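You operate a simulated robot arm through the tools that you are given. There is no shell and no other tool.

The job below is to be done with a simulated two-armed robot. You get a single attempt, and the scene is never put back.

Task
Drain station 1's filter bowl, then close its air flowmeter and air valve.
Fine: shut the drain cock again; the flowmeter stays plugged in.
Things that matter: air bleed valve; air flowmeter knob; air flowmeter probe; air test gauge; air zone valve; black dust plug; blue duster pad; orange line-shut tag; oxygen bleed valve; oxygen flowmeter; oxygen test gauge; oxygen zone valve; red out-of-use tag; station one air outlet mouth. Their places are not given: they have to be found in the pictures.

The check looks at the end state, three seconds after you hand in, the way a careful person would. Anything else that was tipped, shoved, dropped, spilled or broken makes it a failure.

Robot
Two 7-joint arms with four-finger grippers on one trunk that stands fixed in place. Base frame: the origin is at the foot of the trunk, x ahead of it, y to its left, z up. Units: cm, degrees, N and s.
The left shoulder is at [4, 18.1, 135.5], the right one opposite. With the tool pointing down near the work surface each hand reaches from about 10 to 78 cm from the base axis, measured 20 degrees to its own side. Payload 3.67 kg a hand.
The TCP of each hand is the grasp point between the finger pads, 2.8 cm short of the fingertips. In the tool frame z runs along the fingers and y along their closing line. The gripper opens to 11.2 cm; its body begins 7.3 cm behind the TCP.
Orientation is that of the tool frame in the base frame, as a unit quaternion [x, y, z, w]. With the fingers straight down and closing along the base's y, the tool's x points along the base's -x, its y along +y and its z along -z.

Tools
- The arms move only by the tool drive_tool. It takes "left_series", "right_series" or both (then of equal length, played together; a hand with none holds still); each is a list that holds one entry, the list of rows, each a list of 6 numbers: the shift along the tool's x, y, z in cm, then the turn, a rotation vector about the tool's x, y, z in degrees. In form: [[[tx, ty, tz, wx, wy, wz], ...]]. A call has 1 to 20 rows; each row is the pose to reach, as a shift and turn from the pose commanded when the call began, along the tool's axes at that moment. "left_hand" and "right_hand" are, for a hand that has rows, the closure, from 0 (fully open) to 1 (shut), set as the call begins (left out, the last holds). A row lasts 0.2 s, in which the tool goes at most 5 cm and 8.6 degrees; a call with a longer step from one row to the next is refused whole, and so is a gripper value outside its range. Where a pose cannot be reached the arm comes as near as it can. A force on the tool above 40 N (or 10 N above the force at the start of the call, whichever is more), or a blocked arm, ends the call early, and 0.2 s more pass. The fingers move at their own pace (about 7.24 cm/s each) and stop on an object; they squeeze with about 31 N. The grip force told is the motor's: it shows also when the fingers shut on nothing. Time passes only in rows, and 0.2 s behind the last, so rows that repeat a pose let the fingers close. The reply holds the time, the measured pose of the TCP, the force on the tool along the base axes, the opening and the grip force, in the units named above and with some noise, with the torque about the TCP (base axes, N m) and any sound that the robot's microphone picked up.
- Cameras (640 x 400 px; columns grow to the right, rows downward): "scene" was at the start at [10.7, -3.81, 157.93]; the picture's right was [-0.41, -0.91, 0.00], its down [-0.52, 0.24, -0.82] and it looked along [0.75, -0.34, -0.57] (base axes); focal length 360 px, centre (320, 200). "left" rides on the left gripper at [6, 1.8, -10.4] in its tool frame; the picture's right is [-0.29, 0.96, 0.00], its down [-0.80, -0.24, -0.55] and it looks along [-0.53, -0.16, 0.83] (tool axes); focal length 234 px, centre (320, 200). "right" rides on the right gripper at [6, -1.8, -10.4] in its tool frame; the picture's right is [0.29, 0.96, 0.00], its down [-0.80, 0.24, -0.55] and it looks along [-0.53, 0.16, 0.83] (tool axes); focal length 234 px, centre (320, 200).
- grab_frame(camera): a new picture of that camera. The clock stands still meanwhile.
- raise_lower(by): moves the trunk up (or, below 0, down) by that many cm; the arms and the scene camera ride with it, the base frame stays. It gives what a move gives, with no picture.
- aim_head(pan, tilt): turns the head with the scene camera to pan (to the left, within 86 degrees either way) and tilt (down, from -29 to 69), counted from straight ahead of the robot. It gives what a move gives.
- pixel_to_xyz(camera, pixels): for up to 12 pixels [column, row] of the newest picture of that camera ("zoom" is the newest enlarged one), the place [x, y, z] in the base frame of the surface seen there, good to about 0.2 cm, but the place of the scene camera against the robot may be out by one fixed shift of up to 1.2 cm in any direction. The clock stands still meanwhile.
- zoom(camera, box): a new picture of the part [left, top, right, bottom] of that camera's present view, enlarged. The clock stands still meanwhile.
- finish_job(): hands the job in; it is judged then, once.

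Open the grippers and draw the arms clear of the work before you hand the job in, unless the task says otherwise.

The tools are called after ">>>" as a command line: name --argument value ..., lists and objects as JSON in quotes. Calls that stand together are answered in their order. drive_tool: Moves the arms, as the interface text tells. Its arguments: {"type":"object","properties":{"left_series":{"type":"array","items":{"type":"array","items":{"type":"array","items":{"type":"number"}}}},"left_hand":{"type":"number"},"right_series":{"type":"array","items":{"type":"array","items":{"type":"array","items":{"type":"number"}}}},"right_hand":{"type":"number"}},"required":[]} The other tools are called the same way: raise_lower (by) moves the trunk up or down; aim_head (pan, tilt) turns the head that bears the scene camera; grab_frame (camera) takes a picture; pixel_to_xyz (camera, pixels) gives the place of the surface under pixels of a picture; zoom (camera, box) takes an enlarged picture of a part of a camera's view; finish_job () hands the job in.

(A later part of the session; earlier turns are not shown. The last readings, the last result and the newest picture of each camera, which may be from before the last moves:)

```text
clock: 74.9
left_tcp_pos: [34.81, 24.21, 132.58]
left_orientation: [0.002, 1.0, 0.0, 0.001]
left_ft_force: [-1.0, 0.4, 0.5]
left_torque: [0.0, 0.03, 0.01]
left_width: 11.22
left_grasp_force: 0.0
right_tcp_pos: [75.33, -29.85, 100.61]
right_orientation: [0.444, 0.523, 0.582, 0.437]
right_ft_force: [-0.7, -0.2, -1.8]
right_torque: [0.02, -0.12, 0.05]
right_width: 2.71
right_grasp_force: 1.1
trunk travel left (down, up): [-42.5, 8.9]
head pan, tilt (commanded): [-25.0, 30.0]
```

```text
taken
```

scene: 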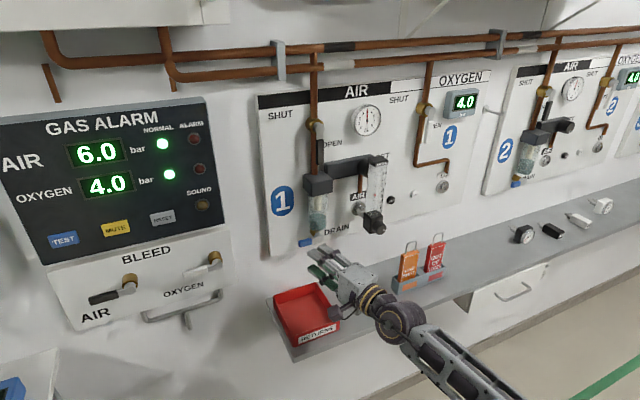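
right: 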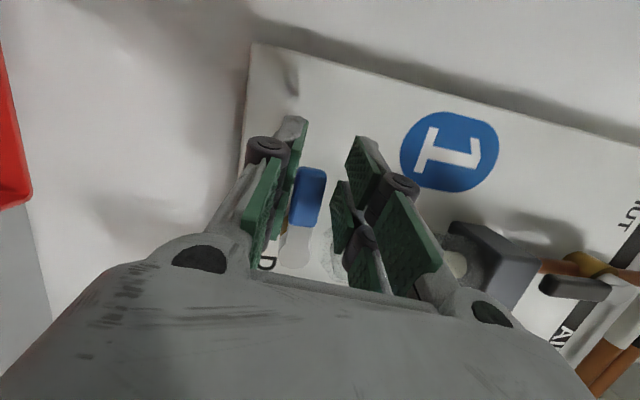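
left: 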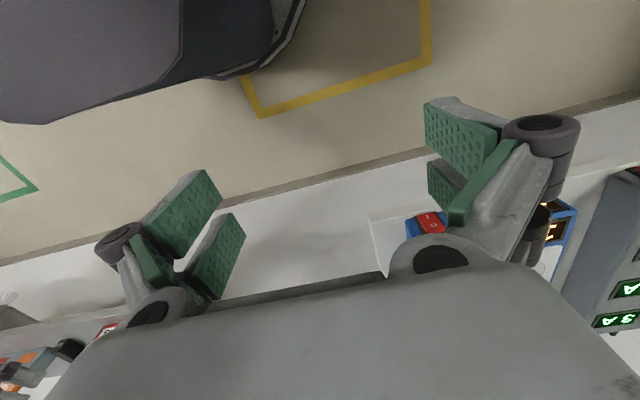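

Force is near zero and the jaws are open around the handle. I back straight out along the finger axis by 9 cm and look at the handle angle.

>>> drive_tool --right_series '[[[0, -0.1, -1.5, 0, 0, 0], [0, -0.1, -3, 0, 0, 0], [0, -0.1, -5, 0, 0, 0], [0, -0.1, -7, 0, 0, 0], [0, -0.1, -9, 0, 0, 0], [0, -0.1, -9, 0, 0, 0]]]'

>>> grab_frame --camera "right"

>>> zoom --camera "scene" --box '[280, 180, 360, 270]'

```text
clock: 76.3
left_tcp_pos: [34.68, 24.14, 132.56]
left_orientation: [0.001, 1.0, 0.0, -0.001]
left_ft_force: [0.5, 0.5, 0.8]
left_torque: [0.0, 0.01, -0.01]
left_width: 11.22
left_grasp_force: 0.0
right_tcp_pos: [66.51, -31.91, 100.03]
right_orientation: [0.443, 0.524, 0.582, 0.437]
right_ft_force: [0.3, 0.8, -0.7]
right_torque: [0.01, 0.03, -0.01]
right_width: 2.6
right_grasp_force: 0.0
trunk travel left (down, up): [-42.5, 8.9]
head pan, tilt (commanded): [-25.0, 30.0]
```

```text
taken
```

right: 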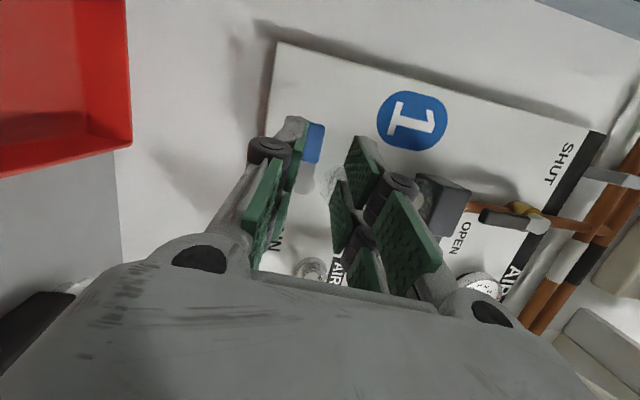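

```text
4.44 times, centred on (320, 225) of scene
```

zoom: 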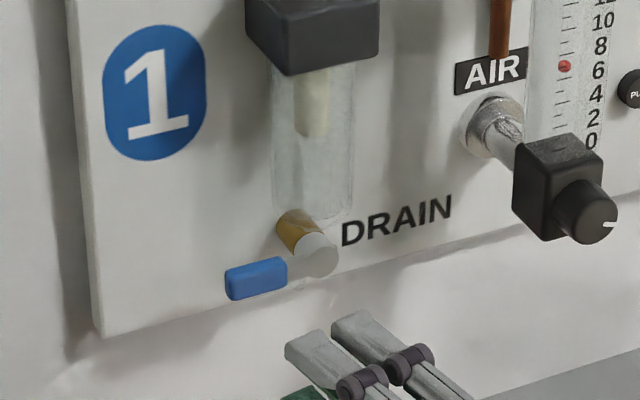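

The handle is horizontal again and the bowl is dry. I measure the handle's level to confirm it is fully shut.

>>> pixel_to_xyz --camera "right" --pixels '[[316, 130], [314, 142], [312, 155], [308, 170], [306, 180]]'

>>> pixel_to_xyz --camera "zoom" --pixels '[[230, 285], [255, 277], [280, 270], [300, 262], [318, 255], [232, 297], [285, 281], [230, 272], [283, 258]]'

```text
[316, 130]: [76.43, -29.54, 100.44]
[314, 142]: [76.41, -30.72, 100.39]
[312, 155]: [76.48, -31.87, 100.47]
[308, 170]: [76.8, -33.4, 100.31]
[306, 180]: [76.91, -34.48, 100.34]
```

```text
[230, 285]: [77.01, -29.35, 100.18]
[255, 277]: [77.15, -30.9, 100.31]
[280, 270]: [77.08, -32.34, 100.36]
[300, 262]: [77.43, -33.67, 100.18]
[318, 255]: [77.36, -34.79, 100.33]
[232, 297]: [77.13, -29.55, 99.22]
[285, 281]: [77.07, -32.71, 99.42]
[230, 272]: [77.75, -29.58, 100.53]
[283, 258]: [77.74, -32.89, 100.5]
```

The drain handle is level (z≈100.4 along its whole length), so it is shut. Next is the flowmeter knob near (69,-48.4,103.8): I move the hand back and right to (60,-48.4,103.8), level, roll 0, jaws at ~5 cm.

>>> drive_tool --right_series '[[[-1.2, 0.44, -0.82, 1.05, -0.66, -7.77], [-2.39, 0.87, -1.63, 2.11, -1.33, -15.53], [-3.59, 1.31, -2.45, 3.16, -1.99, -23.3], [-4.79, 1.74, -3.26, 4.21, -2.65, -31.07], [-5.98, 2.18, -4.08, 5.27, -3.32, -38.83], [-7.18, 2.62, -4.89, 6.32, -3.98, -46.6], [-8.38, 3.05, -5.71, 7.37, -4.64, -54.37], [-9.57, 3.49, -6.52, 8.43, -5.31, -62.13], [-10.77, 3.92, -7.34, 9.48, -5.97, -69.9], [-11.97, 4.36, -8.15, 10.53, -6.63, -77.67], [-13.16, 4.79, -8.97, 11.59, -7.3, -85.43], [-14.36, 5.23, -9.78, 12.64, -7.96, -93.2], [-14.36, 5.23, -9.78, 12.64, -7.96, -93.2]]]' --right_hand 0.55

>>> grab_frame --camera "right"

>>> grab_frame --camera "scene"

```text
clock: 79.1
left_tcp_pos: [34.69, 24.21, 132.6]
left_orientation: [0.001, 1.0, 0.001, 0.0]
left_ft_force: [-0.1, -0.4, -1.1]
left_torque: [0.0, 0.03, 0.01]
left_width: 11.18
left_grasp_force: 0.0
right_tcp_pos: [60.17, -48.38, 103.91]
right_orientation: [0.0, 0.707, -0.002, 0.707]
right_ft_force: [-0.5, 0.2, 0.0]
right_torque: [-0.02, 0.0, -0.03]
right_width: 5.04
right_grasp_force: 0.2
trunk travel left (down, up): [-42.5, 8.9]
head pan, tilt (commanded): [-25.0, 30.0]
```

```text
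taken
```

right: 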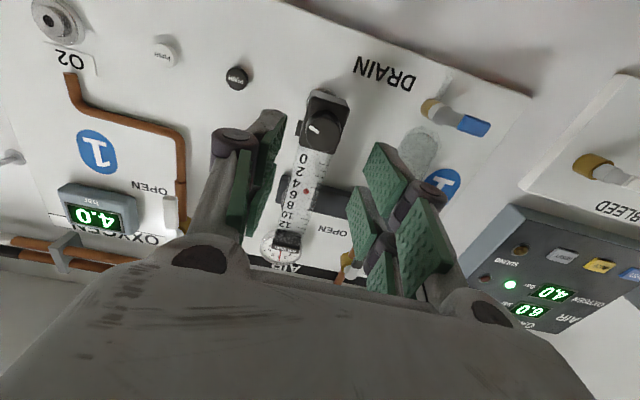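

```text
taken
```

scene: 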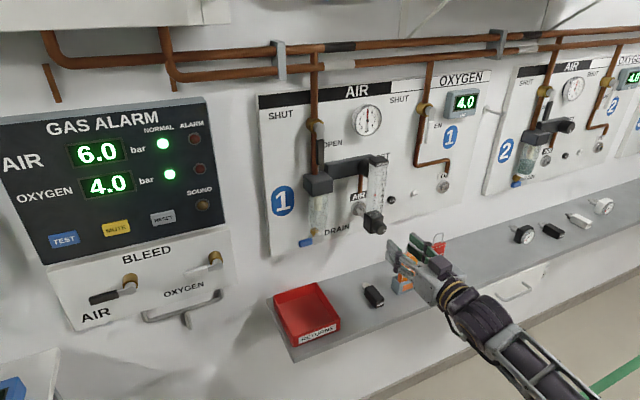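

The hand is level in front of the flowmeter, no limits. I zoom the right camera onto the knob at (325,125).

>>> zoom --camera "right" --box '[280, 80, 376, 140]'

>>> zoom --camera "scene" --box '[340, 150, 420, 250]'

```text
6.67 times, centred on (328, 110) of right
```

zoom: 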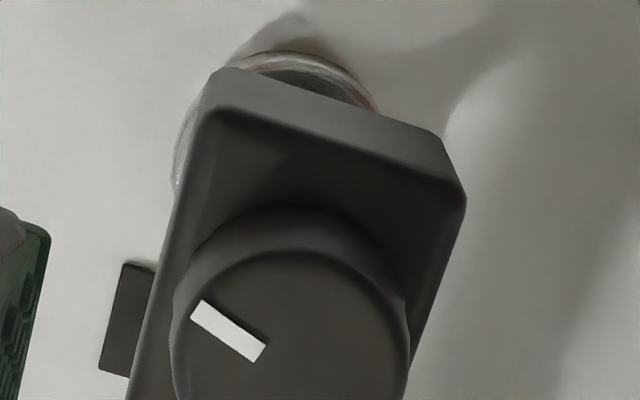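

```text
4.00 times, centred on (380, 200) of scene
```

zoom: 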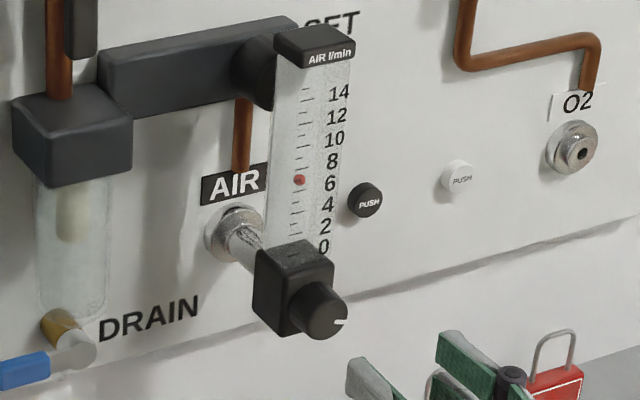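

The knob is about 2.9 cm across with its white pointer toward the right of the panel. I get 3D points of knob and block.

>>> zoom --camera "right" --box '[276, 80, 372, 170]'

>>> pixel_to_xyz --camera "right" --pixels '[[323, 133], [309, 130], [338, 131], [323, 122], [323, 146], [312, 142], [334, 144], [330, 108], [312, 104], [345, 104], [348, 112], [323, 153]]'

```text
4.44 times, centred on (324, 125) of right
```

zoom: 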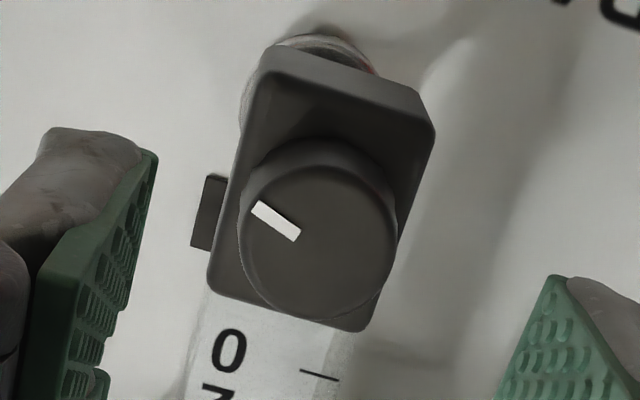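

```text
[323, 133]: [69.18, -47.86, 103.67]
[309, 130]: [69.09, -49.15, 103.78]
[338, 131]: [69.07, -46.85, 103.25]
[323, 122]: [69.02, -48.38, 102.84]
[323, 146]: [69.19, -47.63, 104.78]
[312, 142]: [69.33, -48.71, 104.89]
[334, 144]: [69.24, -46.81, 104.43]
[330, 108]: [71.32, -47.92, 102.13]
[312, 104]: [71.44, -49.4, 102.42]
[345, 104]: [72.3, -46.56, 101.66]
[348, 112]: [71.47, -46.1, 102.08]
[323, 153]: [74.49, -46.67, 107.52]
```

Knob centre is at about y=-47.85, z=103.75, face x=69.15, block front x=71.4. I pre-roll the hand by -80° here so I have a long clockwise stroke available.

>>> drive_tool --right_series '[[[0, 0, 0, 0, 0, -8], [0, 0, 0, 0, 0, -16], [0, 0, 0, 0, 0, -24], [0, 0, 0, 0, 0, -32], [0, 0, 0, 0, 0, -40], [0, 0, 0, 0, 0, -48], [0, 0, 0, 0, 0, -56], [0, 0, 0, 0, 0, -64], [0, 0, 0, 0, 0, -72], [0, 0, 0, 0, 0, -80], [0, 0, 0, 0, 0, -80]]]'

>>> grab_frame --camera "right"

```text
clock: 81.5
left_tcp_pos: [34.76, 24.4, 132.47]
left_orientation: [0.001, 1.0, 0.0, -0.001]
left_ft_force: [-0.7, 0.0, 0.6]
left_torque: [0.0, 0.0, 0.02]
left_width: 11.22
left_grasp_force: 0.1
right_tcp_pos: [65.34, -48.73, 122.63]
right_orientation: [-0.408, 0.644, -0.332, 0.556]
right_ft_force: [0.8, 0.6, 0.1]
right_torque: [0.01, 0.01, -0.02]
right_width: 5.02
right_grasp_force: 0.2
right hand out of reach, approached as far as the arm can: row 3, 4, 5, 6, 7, 8, 9, 10, 11
trunk travel left (down, up): [-42.5, 8.9]
head pan, tilt (commanded): [-25.0, 30.0]
```

```text
taken
```

right: 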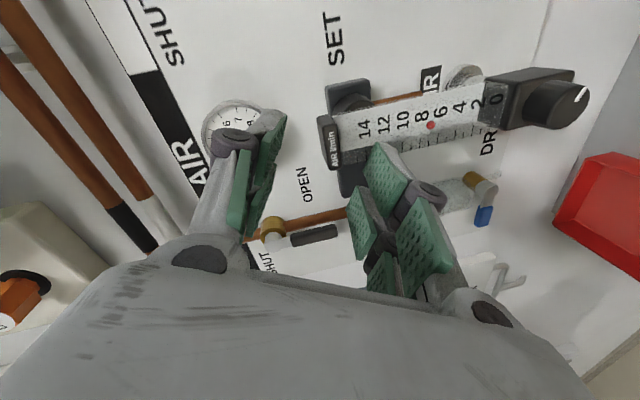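

Rolling beyond about -20° is past a wrist limit and the hand climbed to (65,-49,122.6) without touching anything (force ~0). I retreat from the wall first, then roll back to 0 at about (57,-49,118).

>>> drive_tool --right_series '[[[0.2, 0.62, -3.95, 0, 0, 0], [0.4, 1.25, -7.9, 0, 0, 0], [0.65, 1.75, -7.8, 0.81, -0.94, 7.9], [0.9, 2.25, -7.7, 1.62, -1.88, 15.8], [1.15, 2.75, -7.6, 2.43, -2.83, 23.7], [1.4, 3.25, -7.5, 3.24, -3.77, 31.55], [1.65, 3.75, -7.4, 4.05, -4.71, 39.4], [1.9, 4.25, -7.3, 4.86, -5.66, 47.3], [2.2, 4.8, -7.2, 5.67, -6.6, 55.2], [2.45, 5.3, -7.15, 6.48, -7.54, 63.1], [2.45, 5.3, -7.15, 6.48, -7.54, 63.1]]]'

>>> grab_frame --camera "scene"

```text
clock: 83.9
left_tcp_pos: [34.65, 24.23, 132.45]
left_orientation: [0.001, 1.0, 0.0, 0.0]
left_ft_force: [0.8, -0.8, -0.9]
left_torque: [-0.01, 0.03, 0.0]
left_width: 11.23
left_grasp_force: 0.1
right_tcp_pos: [57.38, -48.39, 118.47]
right_orientation: [0.001, 0.707, 0.002, 0.708]
right_ft_force: [-0.5, -0.1, 0.1]
right_torque: [0.02, 0.05, 0.02]
right_width: 5.05
right_grasp_force: 0.1
right hand out of reach, approached as far as the arm can: row 1, 2
trunk travel left (down, up): [-42.5, 8.9]
head pan, tilt (commanded): [-25.0, 30.0]
```

```text
taken
```

scene: 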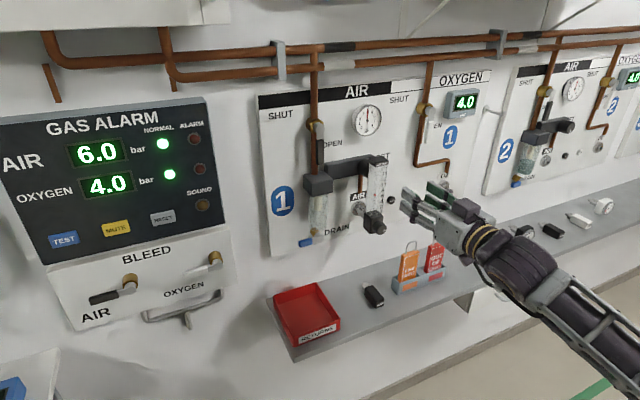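

Roll 0 regained at (57.4,-48.4,118.5). I lower back to knob height (60,-47.85,103.75).

>>> drive_tool --right_series '[[[3.7, 0.14, 0.65, 0, 0, 0], [7.35, 0.28, 1.3, 0, 0, 0], [11.0, 0.42, 1.95, 0, 0, 0], [14.7, 0.55, 2.6, 0, 0, 0], [14.7, 0.55, 2.6, 0, 0, 0]]]'

>>> drive_tool --right_series '[[[0, 0, 0, 0, 0, 8.5], [0, 0, 0, 0, 0, 17], [0, 0, 0, 0, 0, 25.5], [0, 0, 0, 0, 0, 34], [0, 0, 0, 0, 0, 42.5], [0, 0, 0, 0, 0, 51], [0, 0, 0, 0, 0, 59.5], [0, 0, 0, 0, 0, 68], [0, 0, 0, 0, 0, 76.5], [0, 0, 0, 0, 0, 85], [0, 0, 0, 0, 0, 93.5], [0, 0, 0, 0, 0, 102], [0, 0, 0, 0, 0, 110.5], [0, 0, 0, 0, 0, 119], [0, 0, 0, 0, 0, 120]]]'

```text
clock: 85.1
left_tcp_pos: [34.65, 24.24, 132.64]
left_orientation: [0.001, 1.0, 0.0, 0.0]
left_ft_force: [-0.3, 0.2, -0.3]
left_torque: [0.04, -0.03, -0.01]
left_width: 11.2
left_grasp_force: 0.2
right_tcp_pos: [59.94, -47.93, 103.68]
right_orientation: [0.001, 0.707, 0.001, 0.708]
right_ft_force: [0.0, 0.1, 0.4]
right_torque: [0.01, 0.01, 0.04]
right_width: 5.03
right_grasp_force: 0.1
trunk travel left (down, up): [-42.5, 8.9]
head pan, tilt (commanded): [-25.0, 30.0]
```

```text
clock: 88.3
left_tcp_pos: [34.75, 24.21, 132.52]
left_orientation: [0.001, 1.0, 0.0, 0.0]
left_ft_force: [-0.4, 0.2, 0.5]
left_torque: [0.01, -0.02, -0.01]
left_width: 11.18
left_grasp_force: 0.0
right_tcp_pos: [60.04, -47.97, 103.79]
right_orientation: [0.613, 0.353, 0.613, 0.352]
right_ft_force: [0.1, -0.1, -0.5]
right_torque: [-0.03, -0.04, 0.01]
right_width: 5.02
right_grasp_force: 0.1
trunk travel left (down, up): [-42.5, 8.9]
head pan, tilt (commanded): [-25.0, 30.0]
```

Roll +120° is fine. I test further, up to +180°, still at x=60.

>>> drive_tool --right_series '[[[0, 0, 0, 0, 0, 8.5], [0, 0, 0, 0, 0, 17], [0, 0, 0, 0, 0, 25.5], [0, 0, 0, 0, 0, 34], [0, 0, 0, 0, 0, 42.5], [0, 0, 0, 0, 0, 51], [0, 0, 0, 0, 0, 59.5]]]'

```text
clock: 89.9
left_tcp_pos: [34.7, 24.36, 132.57]
left_orientation: [0.001, 1.0, 0.0, 0.0]
left_ft_force: [0.5, -0.4, 0.7]
left_torque: [0.01, -0.03, 0.03]
left_width: 11.19
left_grasp_force: 0.1
right_tcp_pos: [59.96, -47.86, 103.89]
right_orientation: [0.707, 0.001, 0.707, 0.002]
right_ft_force: [-0.4, -0.1, 0.9]
right_torque: [0.02, -0.02, 0.0]
right_width: 5.03
right_grasp_force: 0.0
trunk travel left (down, up): [-42.5, 8.9]
head pan, tilt (commanded): [-25.0, 30.0]
```

Roll reaches +180° without drift, so a 170° clockwise stroke is available. I roll back by 171° to start the stroke from about +8°.

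>>> drive_tool --right_series '[[[0, 0, 0, 0, 0, -8.55], [0, 0, 0, 0, 0, -17.1], [0, 0, 0, 0, 0, -25.65], [0, 0, 0, 0, 0, -34.2], [0, 0, 0, 0, 0, -42.75], [0, 0, 0, 0, 0, -51.3], [0, 0, 0, 0, 0, -59.85], [0, 0, 0, 0, 0, -68.4], [0, 0, 0, 0, 0, -76.95], [0, 0, 0, 0, 0, -85.5], [0, 0, 0, 0, 0, -94.05], [0, 0, 0, 0, 0, -102.6], [0, 0, 0, 0, 0, -111.15], [0, 0, 0, 0, 0, -119.7], [0, 0, 0, 0, 0, -128.25], [0, 0, 0, 0, 0, -136.8], [0, 0, 0, 0, 0, -145.35], [0, 0, 0, 0, 0, -153.9], [0, 0, 0, 0, 0, -162.45], [0, 0, 0, 0, 0, -171]]]'

>>> grab_frame --camera "right"

```text
clock: 94.1
left_tcp_pos: [34.58, 24.11, 132.53]
left_orientation: [0.001, 1.0, 0.0, 0.0]
left_ft_force: [0.8, 0.6, 0.4]
left_torque: [0.02, 0.01, -0.01]
left_width: 11.2
left_grasp_force: 0.1
right_tcp_pos: [60.04, -47.72, 103.77]
right_orientation: [0.052, 0.705, 0.053, 0.705]
right_ft_force: [0.0, -0.4, -1.3]
right_torque: [0.04, -0.02, -0.03]
right_width: 5.04
right_grasp_force: 0.1
trunk travel left (down, up): [-42.5, 8.9]
head pan, tilt (commanded): [-25.0, 30.0]
```

```text
taken
```

right: 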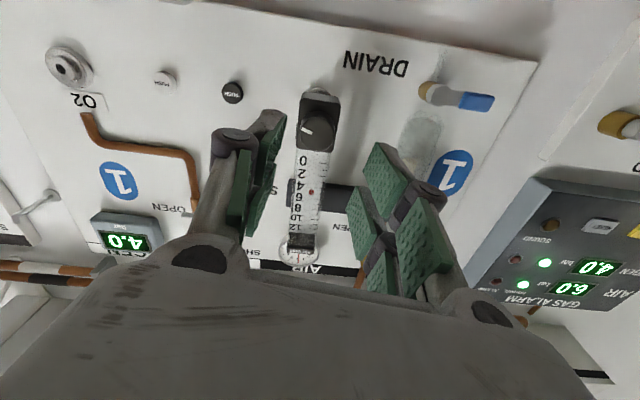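

I re-measure the knob from this roll to pin its centre.

>>> zoom --camera "right" --box '[280, 85, 360, 165]'

>>> pixel_to_xyz --camera "zoom" --pixels '[[300, 230], [225, 230], [370, 230], [300, 165], [300, 290], [240, 190], [355, 190], [250, 275], [350, 275], [300, 120]]'

```text
5.00 times, centred on (320, 125) of right
```

zoom: 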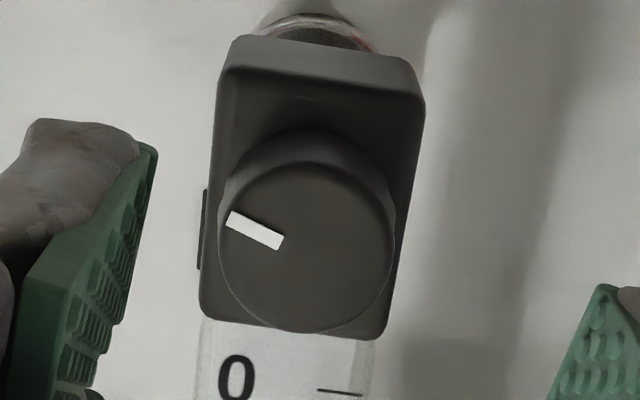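

```text
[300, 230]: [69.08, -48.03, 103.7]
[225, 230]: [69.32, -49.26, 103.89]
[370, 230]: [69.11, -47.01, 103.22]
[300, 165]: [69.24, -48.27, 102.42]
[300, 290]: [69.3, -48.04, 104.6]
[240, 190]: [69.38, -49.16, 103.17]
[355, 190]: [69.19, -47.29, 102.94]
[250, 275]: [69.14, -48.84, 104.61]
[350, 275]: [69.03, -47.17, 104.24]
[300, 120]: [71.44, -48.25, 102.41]
```

Knob centre is (y≈-47.95, z≈103.85). I advance 7.8 cm so fingertips end ~0.7 cm short of the block face, straddling the knob.

>>> drive_tool --right_series '[[[-0.12, -0.11, 2, 0, 0, 0], [-0.12, -0.11, 4, 0, 0, 0], [-0.12, -0.11, 5.5, 0, 0, 0], [-0.12, -0.11, 6.5, 0, 0, 0], [-0.12, -0.11, 7.3, 0, 0, 0], [-0.12, -0.11, 7.8, 0, 0, 0], [-0.12, -0.11, 7.8, 0, 0, 0]]]'

>>> grab_frame --camera "right"

>>> zoom --camera "scene" --box '[330, 160, 450, 280]'

```text
clock: 95.7
left_tcp_pos: [34.62, 24.2, 132.51]
left_orientation: [0.001, 1.0, 0.0, 0.0]
left_ft_force: [0.0, -0.4, 0.0]
left_torque: [0.02, 0.03, 0.0]
left_width: 11.18
left_grasp_force: 0.0
right_tcp_pos: [67.73, -47.95, 103.93]
right_orientation: [0.053, 0.705, 0.053, 0.705]
right_ft_force: [-0.4, 0.8, 0.6]
right_torque: [-0.01, -0.03, -0.01]
right_width: 5.04
right_grasp_force: 0.0
trunk travel left (down, up): [-42.5, 8.9]
head pan, tilt (commanded): [-25.0, 30.0]
```

```text
taken
```

right: 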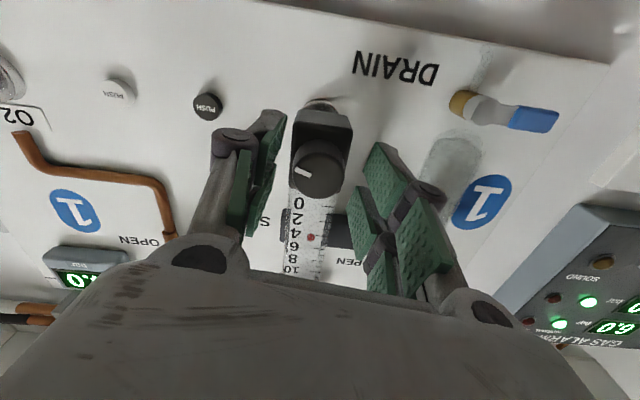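

```text
3.33 times, centred on (390, 220) of scene
```

zoom: 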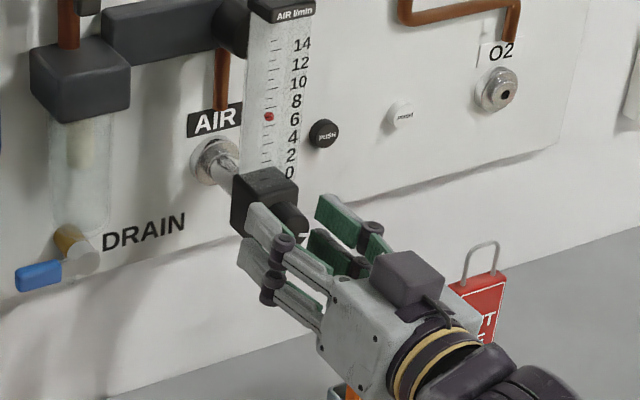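

The fingers straddle the knob with no contact force. I check the fingertip depth against the block face.

>>> pixel_to_xyz --camera "right" --pixels '[[380, 150], [370, 155], [275, 118], [283, 122], [318, 170], [318, 120], [345, 130], [395, 160]]'

>>> zoom --camera "right" --box '[240, 90, 410, 230]'

```text
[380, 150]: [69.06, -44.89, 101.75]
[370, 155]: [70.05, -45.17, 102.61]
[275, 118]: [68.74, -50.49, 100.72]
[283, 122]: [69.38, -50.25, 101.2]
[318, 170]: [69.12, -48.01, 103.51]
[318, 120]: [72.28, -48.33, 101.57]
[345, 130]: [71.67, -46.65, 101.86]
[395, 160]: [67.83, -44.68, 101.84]
```

```text
2.86 times, centred on (325, 160) of right
```

zoom: 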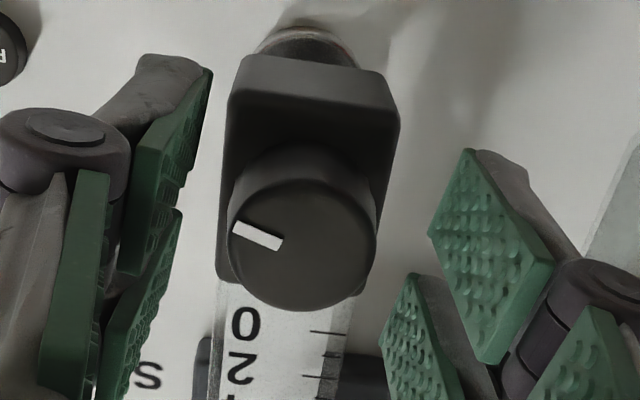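

Fingertips are at x≈70.1, the block face at 71.4-71.7. I go 0.35 cm deeper and close on the knob.

>>> drive_tool --right_series '[[[0, 0, 0.35, 0, 0, 0], [0, 0, 0.35, 0, 0, 0], [0, 0, 0.35, 0, 0, 0], [0, 0, 0.35, 0, 0, 0], [0, 0, 0.35, 0, 0, 0]]]' --right_hand 1.0

>>> grab_frame --camera "right"

>>> zoom --camera "scene" --box '[330, 160, 450, 280]'

```text
clock: 96.9
left_tcp_pos: [34.6, 24.28, 132.59]
left_orientation: [0.001, 1.0, 0.0, 0.0]
left_ft_force: [-0.3, -0.3, -0.2]
left_torque: [-0.01, -0.02, 0.0]
left_width: 11.21
left_grasp_force: 0.1
right_tcp_pos: [68.1, -47.92, 103.84]
right_orientation: [0.053, 0.705, 0.052, 0.705]
right_ft_force: [-8.7, -1.4, 0.1]
right_torque: [0.03, 0.06, -0.11]
right_width: 2.97
right_grasp_force: 31.2
trunk travel left (down, up): [-42.5, 8.9]
head pan, tilt (commanded): [-25.0, 30.0]
```

```text
taken
```

right: 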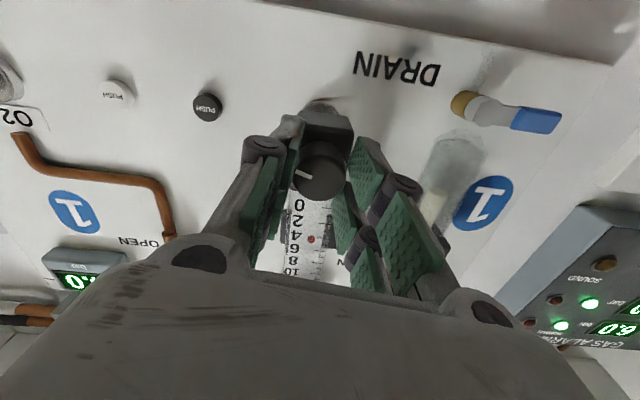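

```text
3.33 times, centred on (390, 220) of scene
```

zoom: 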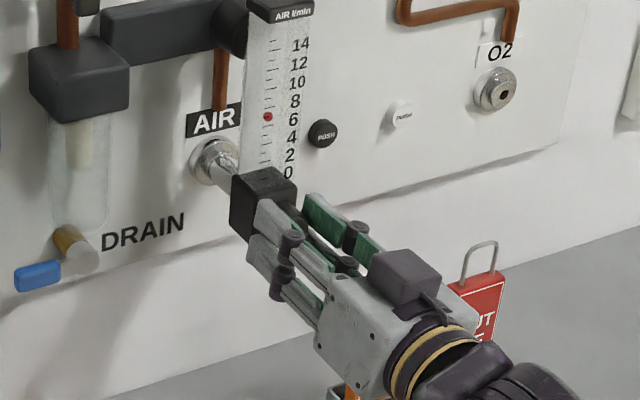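

There is an 8.7 N push on the block from the tips. I open slightly, back off 0.4 cm and close again to avoid rubbing the block.

>>> drive_tool --right_series '[[[0, 0, 0, 0, 0, 0], [0, 0, -0.2, 0, 0, 0], [0, 0, -0.45, 0, 0, 0], [0, 0, -0.45, 0, 0, 0]]]' --right_hand 0.62

>>> drive_tool --right_series '[[[0, 0, 0, 0, 0, 0], [0, 0, 0, 0, 0, 0], [0, 0, 0, 0, 0, 0], [0, 0, 0, 0, 0, 0]]]' --right_hand 1.0

```text
clock: 97.9
left_tcp_pos: [34.66, 24.18, 132.56]
left_orientation: [0.002, 1.0, 0.0, 0.001]
left_ft_force: [0.2, 0.6, 1.2]
left_torque: [-0.03, 0.0, 0.01]
left_width: 11.2
left_grasp_force: 0.1
right_tcp_pos: [67.58, -47.93, 103.84]
right_orientation: [0.054, 0.705, 0.053, 0.705]
right_ft_force: [0.0, 0.1, 0.6]
right_torque: [-0.01, 0.01, 0.01]
right_width: 4.26
right_grasp_force: 0.1
trunk travel left (down, up): [-42.5, 8.9]
head pan, tilt (commanded): [-25.0, 30.0]
```

```text
clock: 98.9
left_tcp_pos: [34.75, 24.23, 132.54]
left_orientation: [0.001, 1.0, 0.0, 0.001]
left_ft_force: [1.0, -0.3, -0.3]
left_torque: [0.0, -0.02, -0.01]
left_width: 11.19
left_grasp_force: 0.1
right_tcp_pos: [67.55, -48.0, 103.9]
right_orientation: [0.052, 0.705, 0.053, 0.705]
right_ft_force: [-0.8, -0.4, 0.0]
right_torque: [0.01, -0.01, -0.05]
right_width: 2.86
right_grasp_force: 30.8
trunk travel left (down, up): [-42.5, 8.9]
head pan, tilt (commanded): [-25.0, 30.0]
```

Clean grip (2.86 cm, forces ~0). I turn the knob 51° clockwise and look at the float.

>>> drive_tool --right_series '[[[0, 0, 0, 0, 0, 8.5], [0, 0, 0, 0, 0, 17], [0, 0, 0, 0, 0, 25.5], [0, 0, 0, 0, 0, 34], [0, 0, 0, 0, 0, 42.5], [0, 0, 0, 0, 0, 51], [0, 0, 0, 0, 0, 51]]]'

>>> grab_frame --camera "right"

>>> zoom --camera "scene" --box '[330, 150, 450, 270]'

```text
clock: 100.5
left_tcp_pos: [34.71, 24.16, 132.53]
left_orientation: [0.001, 1.0, 0.0, 0.001]
left_ft_force: [0.2, -0.9, -0.7]
left_torque: [-0.02, 0.03, 0.0]
left_width: 11.19
left_grasp_force: 0.1
right_tcp_pos: [67.61, -47.97, 103.98]
right_orientation: [0.351, 0.613, 0.353, 0.614]
right_ft_force: [-1.7, -0.1, 0.7]
right_torque: [0.02, -0.05, -0.04]
right_width: 2.85
right_grasp_force: 31.0
trunk travel left (down, up): [-42.5, 8.9]
head pan, tilt (commanded): [-25.0, 30.0]
```

```text
taken
```

right: 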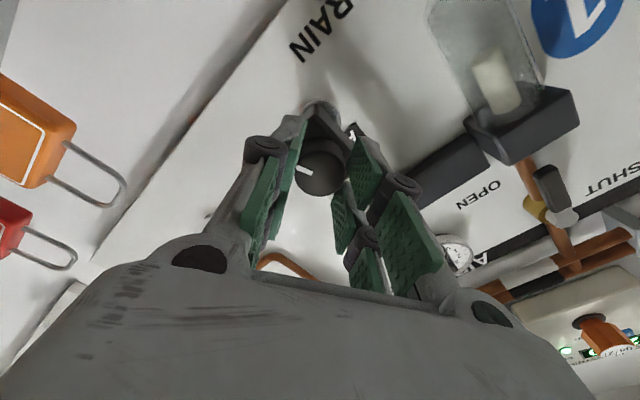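

```text
3.33 times, centred on (390, 210) of scene
```

zoom: 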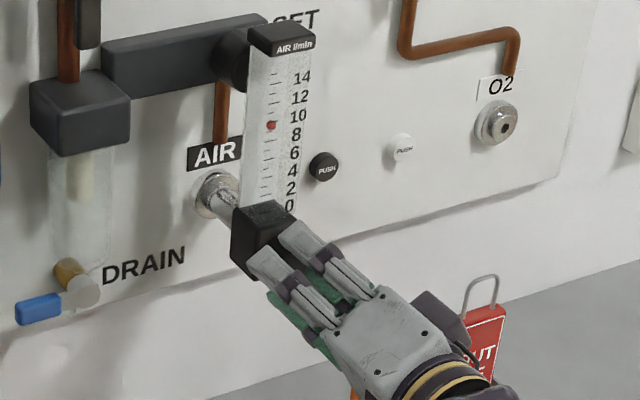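

The float rose from ~6.3 to ~9, so this direction opens it; closing is counterclockwise here. I turn back by 68° and check the float falls.

>>> drive_tool --right_series '[[[0, 0, 0, 0, 0, -8.5], [0, 0, 0, 0, 0, -17], [0, 0, 0, 0, 0, -25.5], [0, 0, 0, 0, 0, -34], [0, 0, 0, 0, 0, -42.5], [0, 0, 0, 0, 0, -51], [0, 0, 0, 0, 0, -59.5], [0, 0, 0, 0, 0, -66], [0, 0, 0, 0, 0, -66]]]'

>>> zoom --camera "scene" --box '[330, 150, 450, 270]'

```text
clock: 102.5
left_tcp_pos: [34.71, 24.07, 132.6]
left_orientation: [0.001, 1.0, 0.0, 0.001]
left_ft_force: [0.4, -0.5, 0.8]
left_torque: [0.05, -0.01, 0.0]
left_width: 11.2
left_grasp_force: 0.0
right_tcp_pos: [67.65, -48.0, 103.92]
right_orientation: [-0.04, 0.706, -0.039, 0.706]
right_ft_force: [-1.9, -6.4, 2.7]
right_torque: [0.01, -0.04, -0.16]
right_width: 2.85
right_grasp_force: 31.0
trunk travel left (down, up): [-42.5, 8.9]
head pan, tilt (commanded): [-25.0, 30.0]
```

```text
3.33 times, centred on (390, 210) of scene
```

zoom: 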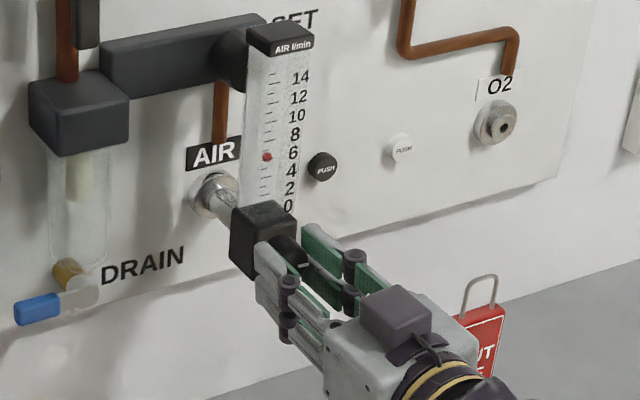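

The float dropped to ~5.8, confirming the direction. I release, back off 3 cm, and roll the hand +171° to get a long counterclockwise stroke.

>>> drive_tool --right_series '[[[0, 0, 0, 0, 0, 0], [0, 0, 0, 0, 0, 0], [0, 0, -1, 0, 0, 0], [0, 0, -2, 0, 0, 0], [0, 0, -3, 0, 0, 0]]]' --right_hand 0.58

>>> drive_tool --right_series '[[[0, 0, 0, 0, 0, 8.55], [0, 0, 0, 0, 0, 17.1], [0, 0, 0, 0, 0, 25.65], [0, 0, 0, 0, 0, 34.2], [0, 0, 0, 0, 0, 42.75], [0, 0, 0, 0, 0, 51.3], [0, 0, 0, 0, 0, 59.85], [0, 0, 0, 0, 0, 68.4], [0, 0, 0, 0, 0, 76.95], [0, 0, 0, 0, 0, 85.5], [0, 0, 0, 0, 0, 94.05], [0, 0, 0, 0, 0, 102.6], [0, 0, 0, 0, 0, 111.15], [0, 0, 0, 0, 0, 119.7], [0, 0, 0, 0, 0, 128.25], [0, 0, 0, 0, 0, 136.8], [0, 0, 0, 0, 0, 145.35], [0, 0, 0, 0, 0, 153.9], [0, 0, 0, 0, 0, 162.45], [0, 0, 0, 0, 0, 171]]]'

>>> grab_frame --camera "right"

>>> zoom --camera "scene" --box '[330, 150, 450, 270]'

```text
clock: 103.7
left_tcp_pos: [34.54, 24.26, 132.54]
left_orientation: [0.001, 1.0, 0.0, 0.0]
left_ft_force: [0.0, -0.4, -0.4]
left_torque: [0.03, 0.05, -0.01]
left_width: 11.19
left_grasp_force: 0.2
right_tcp_pos: [64.54, -48.06, 104.0]
right_orientation: [-0.04, 0.706, -0.038, 0.706]
right_ft_force: [-0.1, 0.2, 0.7]
right_torque: [0.0, 0.04, -0.02]
right_width: 4.7
right_grasp_force: 0.0
trunk travel left (down, up): [-42.5, 8.9]
head pan, tilt (commanded): [-25.0, 30.0]
```

```text
clock: 107.9
left_tcp_pos: [34.73, 24.21, 132.49]
left_orientation: [0.001, 1.0, 0.0, 0.0]
left_ft_force: [0.6, 0.7, -0.6]
left_torque: [-0.01, -0.03, 0.02]
left_width: 11.18
left_grasp_force: 0.0
right_tcp_pos: [64.67, -47.9, 103.84]
right_orientation: [0.7, 0.094, 0.701, 0.095]
right_ft_force: [0.0, 0.0, 0.2]
right_torque: [0.02, 0.0, 0.01]
right_width: 4.74
right_grasp_force: 0.1
trunk travel left (down, up): [-42.5, 8.9]
head pan, tilt (commanded): [-25.0, 30.0]
```

```text
taken
```

right: 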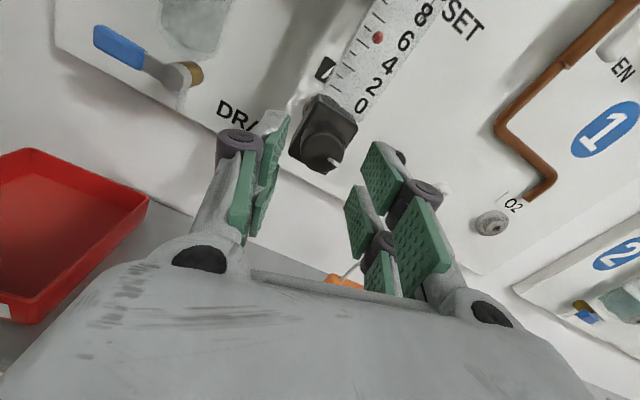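

```text
3.33 times, centred on (390, 210) of scene
```

zoom: 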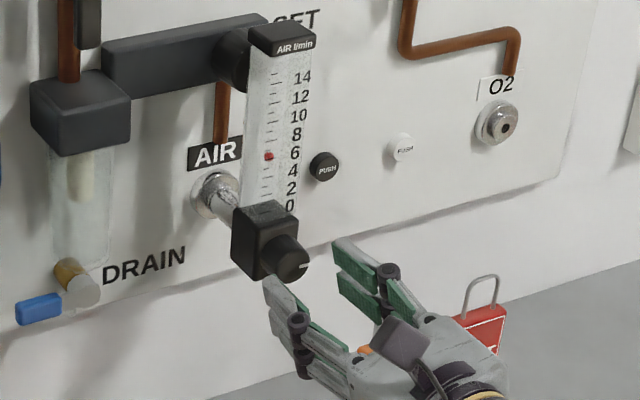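

The hand is rolled to ~165° and centred. I advance 2.95 cm and close on the knob.

>>> drive_tool --right_series '[[[0, 0, 1, 0, 0, 0], [0, 0, 2, 0, 0, 0], [0, 0, 2.95, 0, 0, 0], [0, 0, 2.95, 0, 0, 0]]]'

>>> drive_tool --right_series '[[[0, 0, 0, 0, 0, 0], [0, 0, 0, 0, 0, 0], [0, 0, 0, 0, 0, 0], [0, 0, 0, 0, 0, 0]]]' --right_hand 1.0

>>> grab_frame --camera "right"

```text
clock: 108.9
left_tcp_pos: [34.78, 24.2, 132.64]
left_orientation: [0.001, 1.0, 0.001, -0.001]
left_ft_force: [0.0, -0.1, 0.5]
left_torque: [-0.01, 0.02, -0.02]
left_width: 11.21
left_grasp_force: 0.0
right_tcp_pos: [67.46, -48.0, 103.91]
right_orientation: [0.7, 0.095, 0.701, 0.094]
right_ft_force: [0.5, -0.2, -0.1]
right_torque: [-0.03, 0.02, -0.01]
right_width: 4.71
right_grasp_force: 0.1
trunk travel left (down, up): [-42.5, 8.9]
head pan, tilt (commanded): [-25.0, 30.0]
```

```text
clock: 109.9
left_tcp_pos: [34.62, 24.16, 132.54]
left_orientation: [0.0, 1.0, 0.0, -0.001]
left_ft_force: [-0.2, -0.4, -0.8]
left_torque: [-0.03, -0.01, -0.01]
left_width: 11.2
left_grasp_force: 0.0
right_tcp_pos: [67.51, -48.04, 103.96]
right_orientation: [0.7, 0.095, 0.701, 0.096]
right_ft_force: [3.0, -3.1, 1.8]
right_torque: [0.02, -0.11, -0.12]
right_width: 2.81
right_grasp_force: 30.8
trunk travel left (down, up): [-42.5, 8.9]
head pan, tilt (commanded): [-25.0, 30.0]
```

```text
taken
```

right: 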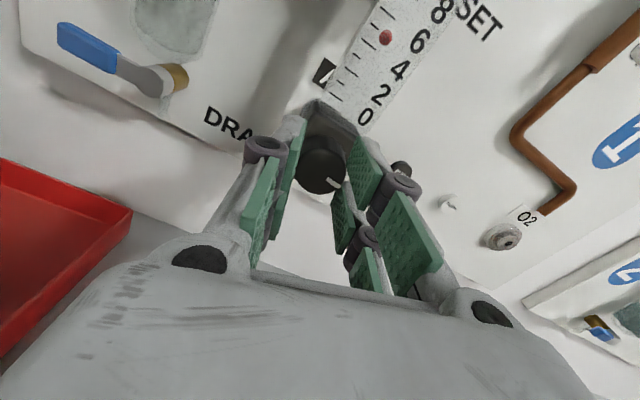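

Gripped at 2.81 cm. I turn counterclockwise 85° and check the float.

>>> drive_tool --right_series '[[[0, 0, 0, 0, 0, -8.5], [0, 0, 0, 0, 0, -17], [0, 0, 0, 0, 0, -25.5], [0, 0, 0, 0, 0, -34], [0, 0, 0, 0, 0, -42.5], [0, 0, 0, 0, 0, -51], [0, 0, 0, 0, 0, -59.5], [0, 0, 0, 0, 0, -68], [0, 0, 0, 0, 0, -76.5], [0, 0, 0, 0, 0, -85], [0, 0, 0, 0, 0, -85]]]'

>>> grab_frame --camera "right"

>>> zoom --camera "scene" --box '[330, 150, 450, 270]'

```text
clock: 112.3
left_tcp_pos: [34.66, 24.11, 132.66]
left_orientation: [0.001, 1.0, 0.0, 0.0]
left_ft_force: [-0.5, 0.2, -0.5]
left_torque: [-0.01, 0.02, 0.0]
left_width: 11.22
left_grasp_force: 0.1
right_tcp_pos: [67.5, -48.06, 104.09]
right_orientation: [0.452, 0.543, 0.452, 0.545]
right_ft_force: [4.2, -12.4, 10.3]
right_torque: [0.0, -0.25, -0.4]
right_width: 2.81
right_grasp_force: 31.0
trunk travel left (down, up): [-42.5, 8.9]
head pan, tilt (commanded): [-25.0, 30.0]
```

```text
taken
```

right: 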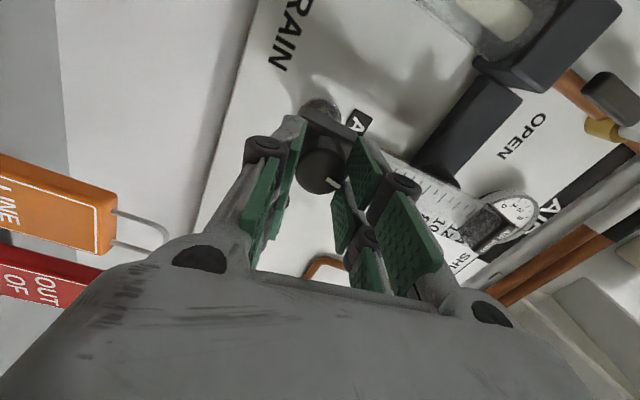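

```text
3.33 times, centred on (390, 210) of scene
```

zoom: 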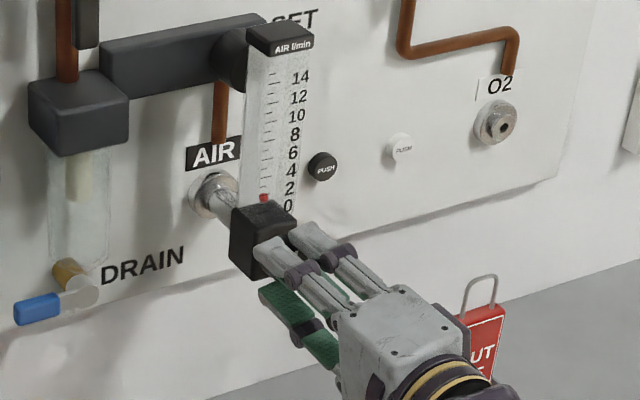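

The float is down to about 1.2. I turn a further 26° and look again.

>>> drive_tool --right_series '[[[0, 0, 0, 0, 0, -6.5], [0, 0, 0, 0, 0, -13], [0, 0, 0, 0, 0, -19.5], [0, 0, 0, 0, 0, -26], [0, 0, 0, 0, 0, -26]]]'

>>> zoom --camera "scene" --box '[350, 150, 420, 230]'

```text
clock: 113.5
left_tcp_pos: [34.5, 24.13, 132.59]
left_orientation: [0.001, 1.0, 0.0, 0.0]
left_ft_force: [-0.7, -0.1, 0.1]
left_torque: [0.0, 0.05, 0.0]
left_width: 11.21
left_grasp_force: 0.0
right_tcp_pos: [67.53, -47.94, 103.96]
right_orientation: [0.318, 0.63, 0.319, 0.632]
right_ft_force: [-0.3, -12.6, 12.2]
right_torque: [0.29, -0.27, -0.33]
right_width: 2.82
right_grasp_force: 30.9
trunk travel left (down, up): [-42.5, 8.9]
head pan, tilt (commanded): [-25.0, 30.0]
```

```text
5.00 times, centred on (385, 190) of scene
```

zoom: 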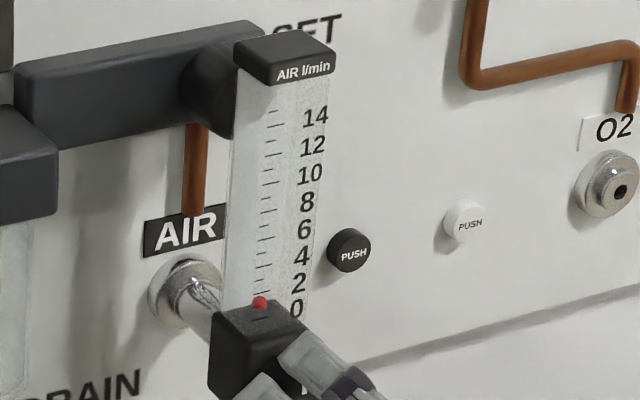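

The float sits near 0 and a resisting torque (0.29 N m) appears, so the stop is close. I turn a little more, 12°, gently.

>>> drive_tool --right_series '[[[0, 0, 0, 0, 0, -4], [0, 0, 0, 0, 0, -8], [0, 0, 0, 0, 0, -12], [0, 0, 0, 0, 0, -12]]]'

>>> zoom --camera "scene" --box '[350, 150, 420, 230]'

>>> grab_frame --camera "right"

```text
clock: 114.5
left_tcp_pos: [34.55, 24.05, 132.54]
left_orientation: [0.001, 1.0, -0.001, 0.0]
left_ft_force: [0.0, 0.5, 0.3]
left_torque: [-0.02, 0.04, 0.02]
left_width: 11.21
left_grasp_force: 0.0
right_tcp_pos: [67.47, -47.88, 103.95]
right_orientation: [0.251, 0.661, 0.251, 0.661]
right_ft_force: [-2.4, -10.0, 7.8]
right_torque: [0.43, -0.23, -0.24]
right_width: 2.84
right_grasp_force: 30.8
trunk travel left (down, up): [-42.5, 8.9]
head pan, tilt (commanded): [-25.0, 30.0]
```

```text
5.00 times, centred on (385, 190) of scene
```

zoom: 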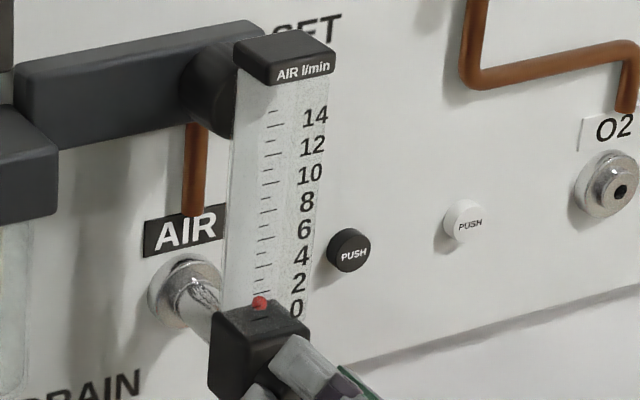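

```text
taken
```

right: 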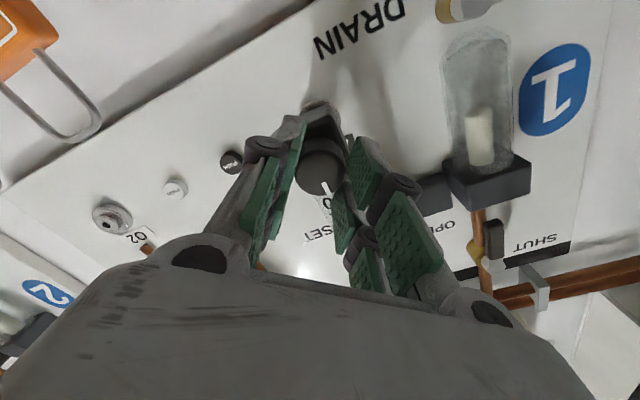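

The float no longer moves and torque rises: the knob is at its closed stop. I release and back off 6 cm.

>>> drive_tool --right_series '[[[0, 0, 0, 0, 0, 0], [0, 0, 0, 0, 0, 0], [0, 0, -1.5, 0, 0, 0], [0, 0, -3, 0, 0, 0], [0, 0, -5, 0, 0, 0], [0, 0, -7, 0, 0, 0], [0, 0, -7, 0, 0, 0]]]' --right_hand 0.58

>>> zoom --camera "scene" --box '[340, 150, 420, 250]'

>>> grab_frame --camera "right"

```text
clock: 116.1
left_tcp_pos: [34.83, 24.2, 132.41]
left_orientation: [0.001, 1.0, -0.001, -0.001]
left_ft_force: [0.3, 0.5, -0.1]
left_torque: [-0.01, 0.02, -0.04]
left_width: 11.19
left_grasp_force: 0.0
right_tcp_pos: [60.62, -47.96, 103.78]
right_orientation: [0.251, 0.661, 0.251, 0.661]
right_ft_force: [-0.3, 0.4, -0.7]
right_torque: [0.0, -0.01, 0.0]
right_width: 4.71
right_grasp_force: 0.0
trunk travel left (down, up): [-42.5, 8.9]
head pan, tilt (commanded): [-25.0, 30.0]
```

```text
4.00 times, centred on (380, 200) of scene
```

zoom: 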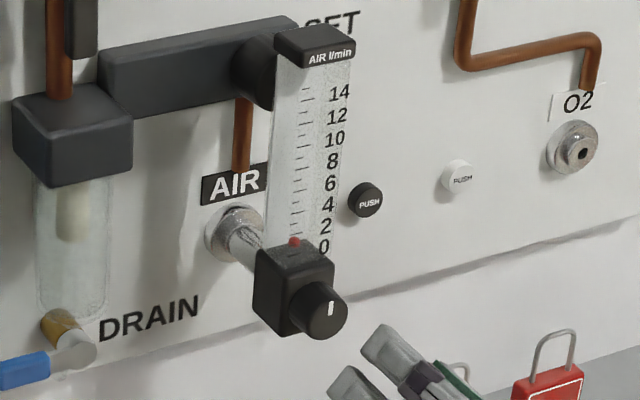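

```text
taken
```

right: 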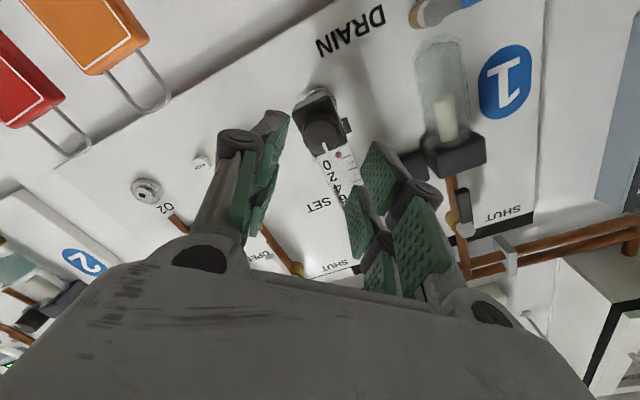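

The pointer is now at the top and the float rests at 0; the flowmeter is still plugged in. Next is the air valve: I measure the lever, cap and regulator block around it from the scene camera.

>>> zoom --camera "scene" --box '[280, 100, 400, 220]'

>>> pixel_to_xyz --camera "zoom" --pixels '[[130, 85], [125, 110], [122, 150], [120, 185], [120, 215], [100, 235], [130, 255], [200, 215], [200, 235], [200, 255], [100, 75], [150, 150]]'

```text
3.33 times, centred on (340, 160) of scene
```

zoom: 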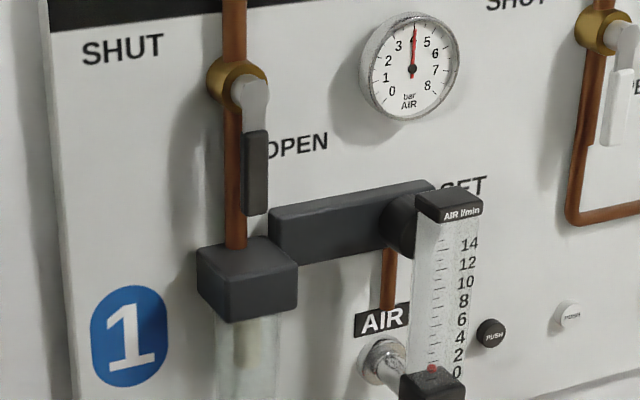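

```text
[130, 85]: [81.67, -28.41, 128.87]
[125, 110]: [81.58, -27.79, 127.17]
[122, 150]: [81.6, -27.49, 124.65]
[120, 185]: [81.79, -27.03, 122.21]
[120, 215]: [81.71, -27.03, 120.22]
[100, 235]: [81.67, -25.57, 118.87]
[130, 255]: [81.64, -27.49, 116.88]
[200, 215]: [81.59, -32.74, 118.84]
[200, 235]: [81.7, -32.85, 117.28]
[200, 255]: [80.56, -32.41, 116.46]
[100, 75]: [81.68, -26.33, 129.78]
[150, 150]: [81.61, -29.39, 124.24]
```

Wrong pixel guesses; the lever is at columns 245-270 of the zoom. I query the hub (250,92), grip (257,140-210), cap top and block top.

>>> pixel_to_xyz --camera "zoom" --pixels '[[252, 92], [256, 115], [256, 140], [256, 170], [255, 205], [246, 170], [266, 170], [245, 258], [262, 262], [240, 290], [330, 210], [330, 235]]'

>>> zoom --camera "right" --box '[400, 110, 560, 290]'

```text
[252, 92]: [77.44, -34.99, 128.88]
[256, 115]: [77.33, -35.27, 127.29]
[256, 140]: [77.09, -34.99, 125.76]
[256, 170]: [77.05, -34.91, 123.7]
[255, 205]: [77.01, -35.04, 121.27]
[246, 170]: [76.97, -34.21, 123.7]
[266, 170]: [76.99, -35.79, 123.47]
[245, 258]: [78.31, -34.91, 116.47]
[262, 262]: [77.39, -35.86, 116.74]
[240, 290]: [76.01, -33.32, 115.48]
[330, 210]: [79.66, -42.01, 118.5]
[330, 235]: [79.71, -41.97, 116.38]
```

```text
2.22 times, centred on (480, 200) of right
```

zoom: 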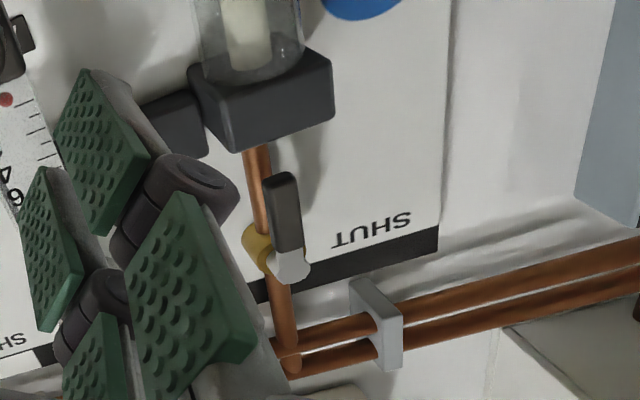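

Lever: grip z≈120.5–126, y≈-35.0, about 1.5 cm wide; hub at z≈129. I cross-check with the right camera.

>>> pixel_to_xyz --camera "zoom" --pixels '[[292, 263], [288, 240], [283, 215], [281, 190], [280, 178], [272, 205], [297, 205], [260, 240], [260, 120], [180, 130]]'

```text
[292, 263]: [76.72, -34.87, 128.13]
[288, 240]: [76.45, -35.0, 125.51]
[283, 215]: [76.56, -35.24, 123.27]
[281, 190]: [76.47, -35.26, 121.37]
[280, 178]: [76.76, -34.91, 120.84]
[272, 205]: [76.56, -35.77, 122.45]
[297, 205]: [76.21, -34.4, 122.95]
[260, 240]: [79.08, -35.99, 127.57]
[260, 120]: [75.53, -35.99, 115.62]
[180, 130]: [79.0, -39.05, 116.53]
```

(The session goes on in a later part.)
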